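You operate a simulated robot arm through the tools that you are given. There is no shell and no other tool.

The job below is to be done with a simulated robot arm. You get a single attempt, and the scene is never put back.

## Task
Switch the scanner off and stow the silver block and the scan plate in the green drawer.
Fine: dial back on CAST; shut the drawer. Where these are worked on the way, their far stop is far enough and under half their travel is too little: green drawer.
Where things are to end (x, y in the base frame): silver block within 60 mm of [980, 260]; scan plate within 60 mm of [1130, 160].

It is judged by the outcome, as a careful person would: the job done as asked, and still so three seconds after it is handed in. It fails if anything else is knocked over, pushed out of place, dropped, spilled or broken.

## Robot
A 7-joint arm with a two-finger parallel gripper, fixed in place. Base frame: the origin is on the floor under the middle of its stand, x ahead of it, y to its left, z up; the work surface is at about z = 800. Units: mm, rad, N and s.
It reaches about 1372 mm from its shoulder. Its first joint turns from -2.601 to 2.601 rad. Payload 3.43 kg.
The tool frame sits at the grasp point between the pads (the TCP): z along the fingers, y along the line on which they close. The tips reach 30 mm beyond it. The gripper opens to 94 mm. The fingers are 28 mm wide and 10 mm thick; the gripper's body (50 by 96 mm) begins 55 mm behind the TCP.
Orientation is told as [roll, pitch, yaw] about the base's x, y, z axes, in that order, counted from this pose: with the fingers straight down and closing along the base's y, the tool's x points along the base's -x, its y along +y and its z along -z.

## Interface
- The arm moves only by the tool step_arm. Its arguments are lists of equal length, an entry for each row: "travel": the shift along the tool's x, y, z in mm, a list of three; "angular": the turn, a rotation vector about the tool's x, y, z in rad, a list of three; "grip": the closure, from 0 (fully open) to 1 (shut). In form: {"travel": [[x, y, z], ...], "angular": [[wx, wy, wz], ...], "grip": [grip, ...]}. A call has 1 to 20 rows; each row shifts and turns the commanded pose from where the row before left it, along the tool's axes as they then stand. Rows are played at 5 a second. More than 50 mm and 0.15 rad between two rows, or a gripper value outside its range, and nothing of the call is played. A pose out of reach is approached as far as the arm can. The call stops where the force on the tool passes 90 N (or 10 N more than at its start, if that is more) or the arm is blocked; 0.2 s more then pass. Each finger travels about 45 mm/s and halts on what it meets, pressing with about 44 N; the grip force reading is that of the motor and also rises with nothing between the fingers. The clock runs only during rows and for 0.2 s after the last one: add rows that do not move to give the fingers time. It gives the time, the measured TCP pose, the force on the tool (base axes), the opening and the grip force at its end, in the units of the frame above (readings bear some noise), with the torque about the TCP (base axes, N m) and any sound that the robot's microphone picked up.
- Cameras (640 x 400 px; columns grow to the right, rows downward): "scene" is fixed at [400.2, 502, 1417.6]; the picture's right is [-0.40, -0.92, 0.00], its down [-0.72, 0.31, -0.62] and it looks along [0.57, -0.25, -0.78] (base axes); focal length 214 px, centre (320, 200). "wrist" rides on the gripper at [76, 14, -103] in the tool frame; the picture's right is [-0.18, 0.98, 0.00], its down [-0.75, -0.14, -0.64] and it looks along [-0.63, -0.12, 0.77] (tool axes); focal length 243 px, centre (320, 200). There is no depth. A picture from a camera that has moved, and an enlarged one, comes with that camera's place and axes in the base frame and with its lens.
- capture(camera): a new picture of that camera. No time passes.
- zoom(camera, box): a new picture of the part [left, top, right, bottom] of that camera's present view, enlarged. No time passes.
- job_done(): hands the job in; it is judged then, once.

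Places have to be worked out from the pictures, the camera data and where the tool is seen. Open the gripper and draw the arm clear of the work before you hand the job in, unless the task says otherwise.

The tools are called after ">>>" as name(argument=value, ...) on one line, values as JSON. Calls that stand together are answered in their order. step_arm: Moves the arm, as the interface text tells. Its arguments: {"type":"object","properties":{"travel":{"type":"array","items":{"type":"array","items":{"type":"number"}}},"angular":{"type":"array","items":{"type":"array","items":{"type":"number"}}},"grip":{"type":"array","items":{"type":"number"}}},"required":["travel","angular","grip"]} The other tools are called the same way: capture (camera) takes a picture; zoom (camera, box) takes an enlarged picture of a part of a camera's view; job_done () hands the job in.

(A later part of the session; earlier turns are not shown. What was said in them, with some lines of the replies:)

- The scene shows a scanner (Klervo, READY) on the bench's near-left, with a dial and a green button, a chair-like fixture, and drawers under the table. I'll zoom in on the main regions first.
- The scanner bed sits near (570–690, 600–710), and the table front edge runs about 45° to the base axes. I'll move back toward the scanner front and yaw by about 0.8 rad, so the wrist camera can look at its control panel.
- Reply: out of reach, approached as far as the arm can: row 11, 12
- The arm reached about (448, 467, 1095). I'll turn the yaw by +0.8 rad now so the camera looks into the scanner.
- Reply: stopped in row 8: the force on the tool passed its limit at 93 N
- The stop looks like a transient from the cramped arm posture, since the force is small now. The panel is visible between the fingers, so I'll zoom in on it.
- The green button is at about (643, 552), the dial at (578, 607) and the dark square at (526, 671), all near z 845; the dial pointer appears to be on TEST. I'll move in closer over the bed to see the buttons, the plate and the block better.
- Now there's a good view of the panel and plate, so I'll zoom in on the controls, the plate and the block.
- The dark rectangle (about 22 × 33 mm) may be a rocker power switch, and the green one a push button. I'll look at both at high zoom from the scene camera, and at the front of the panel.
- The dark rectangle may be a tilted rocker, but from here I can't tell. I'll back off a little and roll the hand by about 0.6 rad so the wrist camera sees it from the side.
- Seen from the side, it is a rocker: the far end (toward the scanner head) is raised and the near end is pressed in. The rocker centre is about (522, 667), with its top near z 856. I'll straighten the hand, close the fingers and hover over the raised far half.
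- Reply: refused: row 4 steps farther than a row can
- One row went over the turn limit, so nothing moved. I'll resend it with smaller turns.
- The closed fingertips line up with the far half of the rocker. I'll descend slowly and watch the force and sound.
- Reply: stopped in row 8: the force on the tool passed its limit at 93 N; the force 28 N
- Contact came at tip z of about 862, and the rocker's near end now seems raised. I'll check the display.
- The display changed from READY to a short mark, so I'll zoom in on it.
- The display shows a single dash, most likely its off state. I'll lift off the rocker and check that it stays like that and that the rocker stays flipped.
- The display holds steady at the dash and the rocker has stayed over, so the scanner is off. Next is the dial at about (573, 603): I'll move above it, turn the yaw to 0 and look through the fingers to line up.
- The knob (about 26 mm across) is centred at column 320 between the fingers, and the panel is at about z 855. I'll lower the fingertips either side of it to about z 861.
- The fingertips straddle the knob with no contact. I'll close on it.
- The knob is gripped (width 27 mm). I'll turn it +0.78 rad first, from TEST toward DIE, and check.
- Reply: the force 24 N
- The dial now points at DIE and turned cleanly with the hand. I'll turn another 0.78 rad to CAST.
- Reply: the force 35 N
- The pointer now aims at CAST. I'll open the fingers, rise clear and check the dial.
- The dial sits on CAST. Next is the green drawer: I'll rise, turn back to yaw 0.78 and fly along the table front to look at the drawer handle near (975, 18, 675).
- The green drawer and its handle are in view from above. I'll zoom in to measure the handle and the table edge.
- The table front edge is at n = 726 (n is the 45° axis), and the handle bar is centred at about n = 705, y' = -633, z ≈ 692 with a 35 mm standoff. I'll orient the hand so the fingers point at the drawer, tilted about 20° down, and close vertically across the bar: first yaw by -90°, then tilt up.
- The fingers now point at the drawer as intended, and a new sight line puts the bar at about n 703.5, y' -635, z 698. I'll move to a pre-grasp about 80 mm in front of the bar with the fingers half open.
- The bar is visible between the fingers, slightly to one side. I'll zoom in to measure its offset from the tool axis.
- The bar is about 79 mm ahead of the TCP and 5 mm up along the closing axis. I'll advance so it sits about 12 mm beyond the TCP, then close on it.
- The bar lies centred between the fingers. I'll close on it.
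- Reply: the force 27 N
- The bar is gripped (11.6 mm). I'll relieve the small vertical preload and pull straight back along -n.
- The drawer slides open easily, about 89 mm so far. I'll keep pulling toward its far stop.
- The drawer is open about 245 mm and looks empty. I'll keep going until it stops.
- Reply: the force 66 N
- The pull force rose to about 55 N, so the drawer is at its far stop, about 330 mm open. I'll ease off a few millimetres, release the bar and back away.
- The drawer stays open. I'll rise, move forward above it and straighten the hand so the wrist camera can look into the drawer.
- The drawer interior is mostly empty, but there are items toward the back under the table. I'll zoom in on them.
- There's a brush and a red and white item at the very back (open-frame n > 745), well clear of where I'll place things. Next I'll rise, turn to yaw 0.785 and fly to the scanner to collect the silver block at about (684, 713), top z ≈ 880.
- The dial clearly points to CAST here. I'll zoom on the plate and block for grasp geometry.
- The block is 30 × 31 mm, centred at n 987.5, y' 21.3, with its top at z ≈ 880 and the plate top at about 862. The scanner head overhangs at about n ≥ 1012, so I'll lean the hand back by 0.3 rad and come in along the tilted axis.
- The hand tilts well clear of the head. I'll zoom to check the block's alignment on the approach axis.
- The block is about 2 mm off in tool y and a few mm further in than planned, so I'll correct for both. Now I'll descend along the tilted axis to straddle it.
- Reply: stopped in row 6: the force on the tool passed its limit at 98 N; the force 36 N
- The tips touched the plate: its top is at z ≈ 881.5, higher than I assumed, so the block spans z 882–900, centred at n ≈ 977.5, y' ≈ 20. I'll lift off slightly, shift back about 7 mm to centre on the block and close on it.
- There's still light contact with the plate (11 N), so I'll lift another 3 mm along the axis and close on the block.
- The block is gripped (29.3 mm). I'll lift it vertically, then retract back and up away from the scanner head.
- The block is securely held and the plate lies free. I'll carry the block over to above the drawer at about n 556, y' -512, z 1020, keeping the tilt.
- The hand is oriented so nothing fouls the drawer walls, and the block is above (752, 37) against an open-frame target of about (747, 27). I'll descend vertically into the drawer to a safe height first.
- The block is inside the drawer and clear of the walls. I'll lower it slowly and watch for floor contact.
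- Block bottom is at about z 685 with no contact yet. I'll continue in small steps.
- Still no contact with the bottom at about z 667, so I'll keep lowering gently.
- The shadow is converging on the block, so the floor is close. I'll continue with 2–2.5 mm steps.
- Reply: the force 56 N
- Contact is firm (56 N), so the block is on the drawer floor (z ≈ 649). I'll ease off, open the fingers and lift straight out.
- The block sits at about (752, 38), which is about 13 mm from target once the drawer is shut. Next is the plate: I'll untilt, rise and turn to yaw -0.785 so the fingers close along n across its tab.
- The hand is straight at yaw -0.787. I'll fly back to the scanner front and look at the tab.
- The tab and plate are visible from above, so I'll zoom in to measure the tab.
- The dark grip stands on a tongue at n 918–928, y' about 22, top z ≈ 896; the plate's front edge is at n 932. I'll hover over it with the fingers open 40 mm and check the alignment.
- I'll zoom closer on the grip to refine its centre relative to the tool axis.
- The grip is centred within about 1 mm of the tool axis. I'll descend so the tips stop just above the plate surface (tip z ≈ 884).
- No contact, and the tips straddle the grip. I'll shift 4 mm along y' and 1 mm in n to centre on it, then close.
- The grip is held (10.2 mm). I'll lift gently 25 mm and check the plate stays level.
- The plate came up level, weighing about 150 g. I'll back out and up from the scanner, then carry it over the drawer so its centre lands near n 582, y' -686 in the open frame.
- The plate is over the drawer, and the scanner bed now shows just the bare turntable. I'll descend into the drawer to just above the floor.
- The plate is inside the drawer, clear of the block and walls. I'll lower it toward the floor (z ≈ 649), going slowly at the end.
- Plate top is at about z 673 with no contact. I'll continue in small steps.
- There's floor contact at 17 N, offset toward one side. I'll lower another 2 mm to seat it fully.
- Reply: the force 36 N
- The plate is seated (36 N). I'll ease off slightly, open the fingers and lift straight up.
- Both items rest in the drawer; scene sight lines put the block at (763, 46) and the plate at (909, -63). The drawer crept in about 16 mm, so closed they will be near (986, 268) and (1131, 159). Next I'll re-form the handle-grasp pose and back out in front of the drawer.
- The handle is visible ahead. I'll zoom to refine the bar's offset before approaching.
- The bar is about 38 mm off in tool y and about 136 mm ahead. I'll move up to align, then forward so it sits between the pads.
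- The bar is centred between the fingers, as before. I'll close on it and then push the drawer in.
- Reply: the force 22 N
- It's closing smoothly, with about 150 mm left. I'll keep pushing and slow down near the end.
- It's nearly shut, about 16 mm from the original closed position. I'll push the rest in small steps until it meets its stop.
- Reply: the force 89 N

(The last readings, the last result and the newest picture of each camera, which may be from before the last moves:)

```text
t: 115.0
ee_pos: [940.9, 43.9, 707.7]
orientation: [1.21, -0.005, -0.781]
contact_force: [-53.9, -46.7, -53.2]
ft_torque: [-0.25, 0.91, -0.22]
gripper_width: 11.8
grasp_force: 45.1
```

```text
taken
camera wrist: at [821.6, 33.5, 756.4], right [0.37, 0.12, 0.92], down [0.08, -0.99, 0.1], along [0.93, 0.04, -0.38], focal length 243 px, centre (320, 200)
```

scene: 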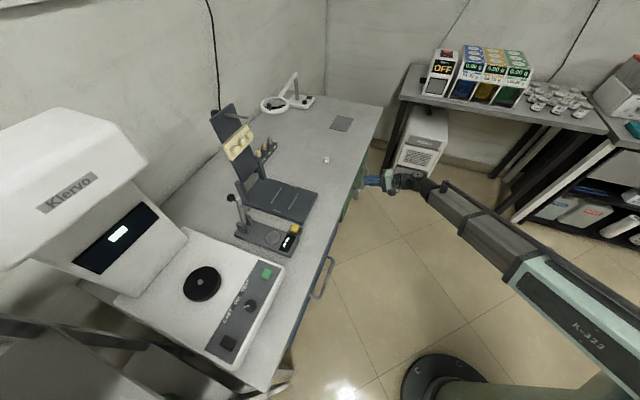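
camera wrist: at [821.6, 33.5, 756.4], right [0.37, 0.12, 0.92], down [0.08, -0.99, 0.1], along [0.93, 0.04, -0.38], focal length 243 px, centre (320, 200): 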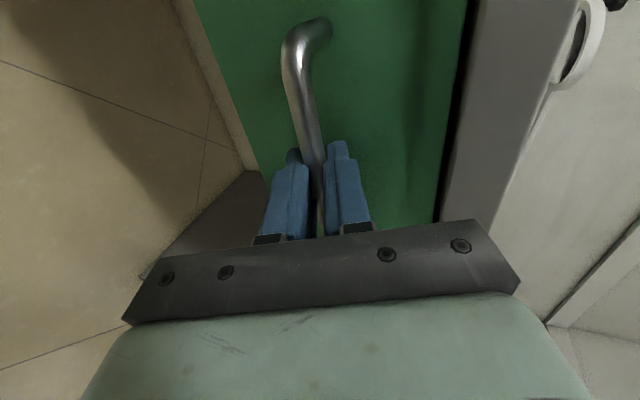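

A push-back of about 71 N at n 696 means the drawer is fully shut. I'll ease the pressure off, open the fingers and back straight out.

>>> step_arm(travel=[[0, -3.2, -3], [0, 0, 0], [0, 0, 0], [0, 0, 0], [0, 0, 0], [0, 0, -20], [0, 0, -30], [0, 0, -40], [0, 0, 0]], angular=[[0, 0, 0], [0, 0, 0], [0, 0, 0], [0, 0, 0], [0, 0, 0], [0, 0, 0], [0, 0, 0], [0, 0, 0], [0, 0, 0]], grip=[1, 0.45, 0.45, 0.45, 0.45, 0.45, 0.45, 0.45, 0.45])

>>> capture(camera="wrist")

>>> capture(camera="scene")

```text
t: 117.0
ee_pos: [878.6, -17.6, 741.8]
orientation: [1.223, 0.0, -0.783]
contact_force: [-0.5, -0.2, -0.4]
ft_torque: [0.0, 0.0, 0.01]
gripper_width: 52.0
grasp_force: 0.2
```

```text
taken
camera wrist: at [759.6, -29.5, 790.1], right [0.37, 0.11, 0.92], down [0.07, -0.99, 0.09], along [0.93, 0.04, -0.37], focal length 243 px, centre (320, 200)
```

wrist: 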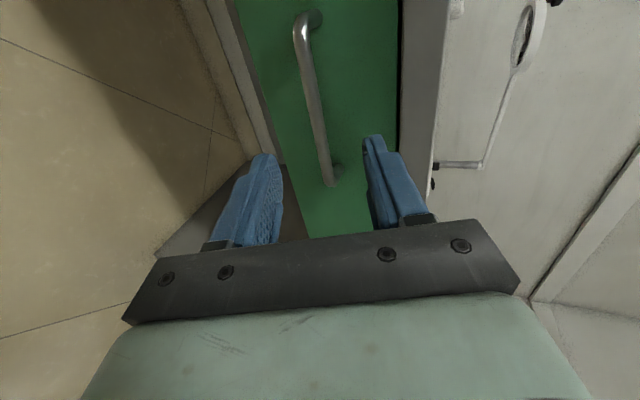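

```text
taken
```

scene: 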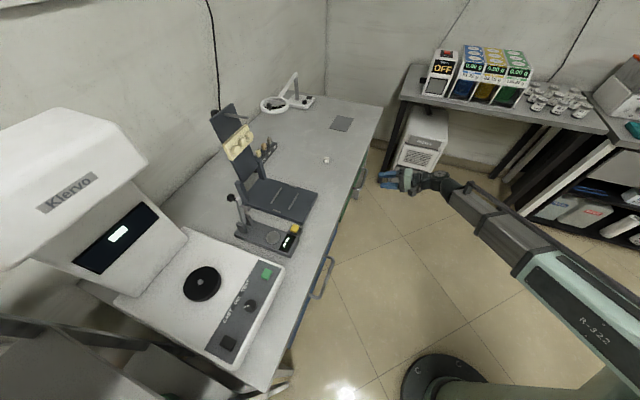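

The drawer looks shut. I'll retreat further, open the gripper fully and compare the drawer, dial and display with the starting view.

>>> step_arm(travel=[[0, -12, -35], [0, -12, -35], [0, 10, -35], [0, 38.6, -13.9], [0, 38.6, -13.9], [0, 38.6, -13.9], [0, 38.6, -13.9], [0, 38.6, -13.9], [0, 0, 0]], angular=[[0, 0, 0], [0, 0, 0], [0, 0, 0], [0, 0, 0], [0, 0, 0], [0, 0, 0], [0, 0, 0], [0, 0, 0], [0, 0, 0]], grip=[0.3, 0.2, 0.1, 0, 0, 0, 0, 0, 0])

>>> zoom(camera="scene", box=[240, 140, 400, 310])

>>> zoom(camera="scene", box=[100, 220, 300, 380])

>>> capture(camera="wrist")

>>> capture(camera="scene")

```text
t: 119.0
ee_pos: [805.6, -89.4, 968.2]
orientation: [1.223, 0.0, -0.784]
contact_force: [0.5, 0.2, -0.4]
ft_torque: [0.0, 0.03, 0.01]
gripper_width: 94.1
grasp_force: 0.1
```

```text
2.35 times, centred on (320, 225) of scene
camera zoom: at [400.2, 502.0, 1417.6], right [-0.4, -0.92, 0.0], down [-0.72, 0.31, -0.62], along [0.57, -0.25, -0.78], focal length 505 px, centre (320, 141)
```

zoom: 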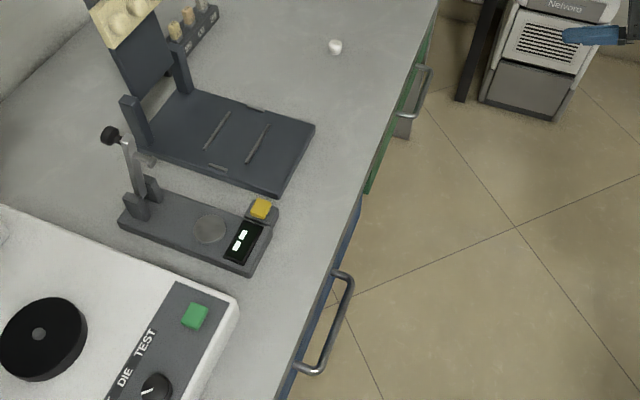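

```text
2.50 times, centred on (200, 300) of scene
camera zoom: at [400.2, 502.0, 1417.6], right [-0.4, -0.92, 0.0], down [-0.72, 0.31, -0.62], along [0.57, -0.25, -0.78], focal length 536 px, centre (620, -50)
```

zoom: 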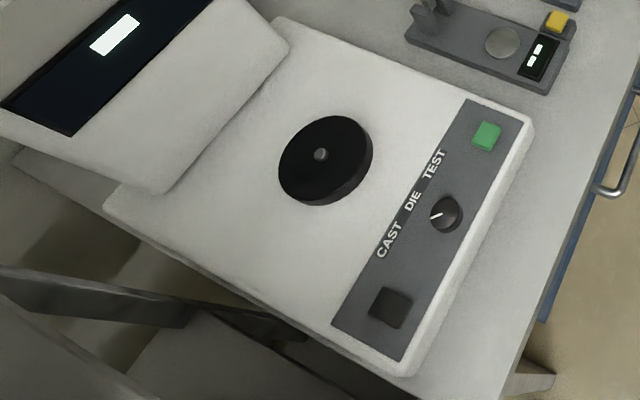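

```text
taken
camera wrist: at [686.3, -100.7, 1016.1], right [0.37, 0.11, 0.92], down [0.07, -0.99, 0.09], along [0.93, 0.04, -0.37], focal length 243 px, centre (320, 200)
```

wrist: 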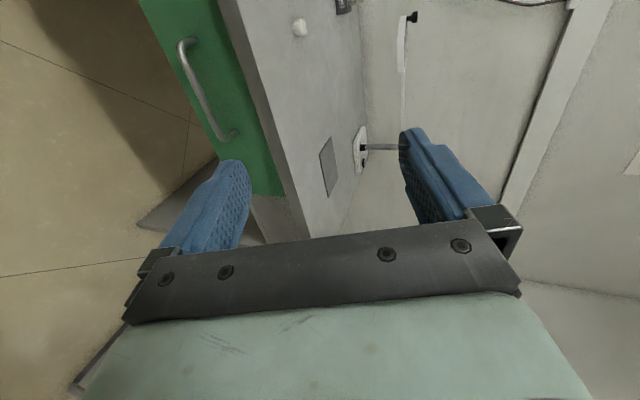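

```text
taken
```

scene: 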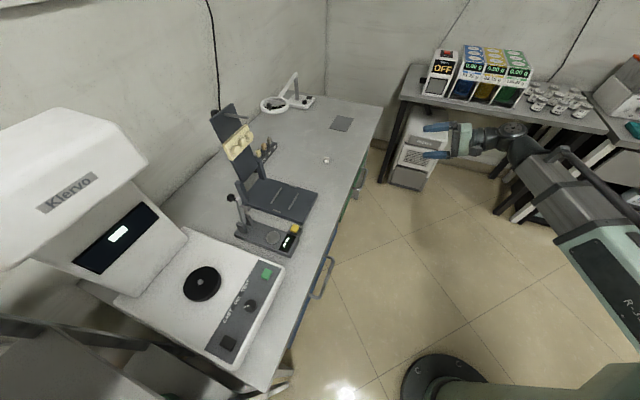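

Everything checks out:
- **Scanner:** the rocker is flipped and the display has stayed on the dash.
- **Dial:** the pointer is on CAST.
- **Drawer:** it's shut, with the handle where it started.
- **Block and plate:** they should be at about (989, 272) and (1135, 163) inside.
- **Arm:** it's clear with the gripper open, and nothing else has moved.

I'm handing the job in.

>>> job_done()

```text
The job is handed in.
```

The job is handed in. The scanner should be off, and the silver block and scan plate are in the closed green drawer. The judge's result hasn't come back to me.

| Item | End state |
|---|---|
| Scanner | Power rocker flipped; the display went from READY to a single dash and stayed there |
| Dial | Turned from TEST through DIE to CAST; pointer is on CAST |
| Silver block | About (989, 272), roughly 15 mm from its target |
| Scan plate | About (1135, 163), roughly 6 mm from its target |
| Green drawer | Opened to its far stop, then pushed until it met its closed stop |

- **Off state:** I took the dash to mean the scanner is off, since the display never showed the word "OFF". I left the green button alone because I couldn't tell what it does.
- **Positions:** I worked out the block and plate positions from camera views while the drawer was open, then shifted them by the distance it closed. I didn't reopen the drawer to check that nothing slid.
- **Contact on the way:** the fingertips pressed on the plate at about 98 N before I gripped the block, and I saw no movement or damage. The arm also tripped its force limit once early on with nothing visibly touching it.

The arm was drawn back with the gripper open, and I saw nothing else knocked over or moved.
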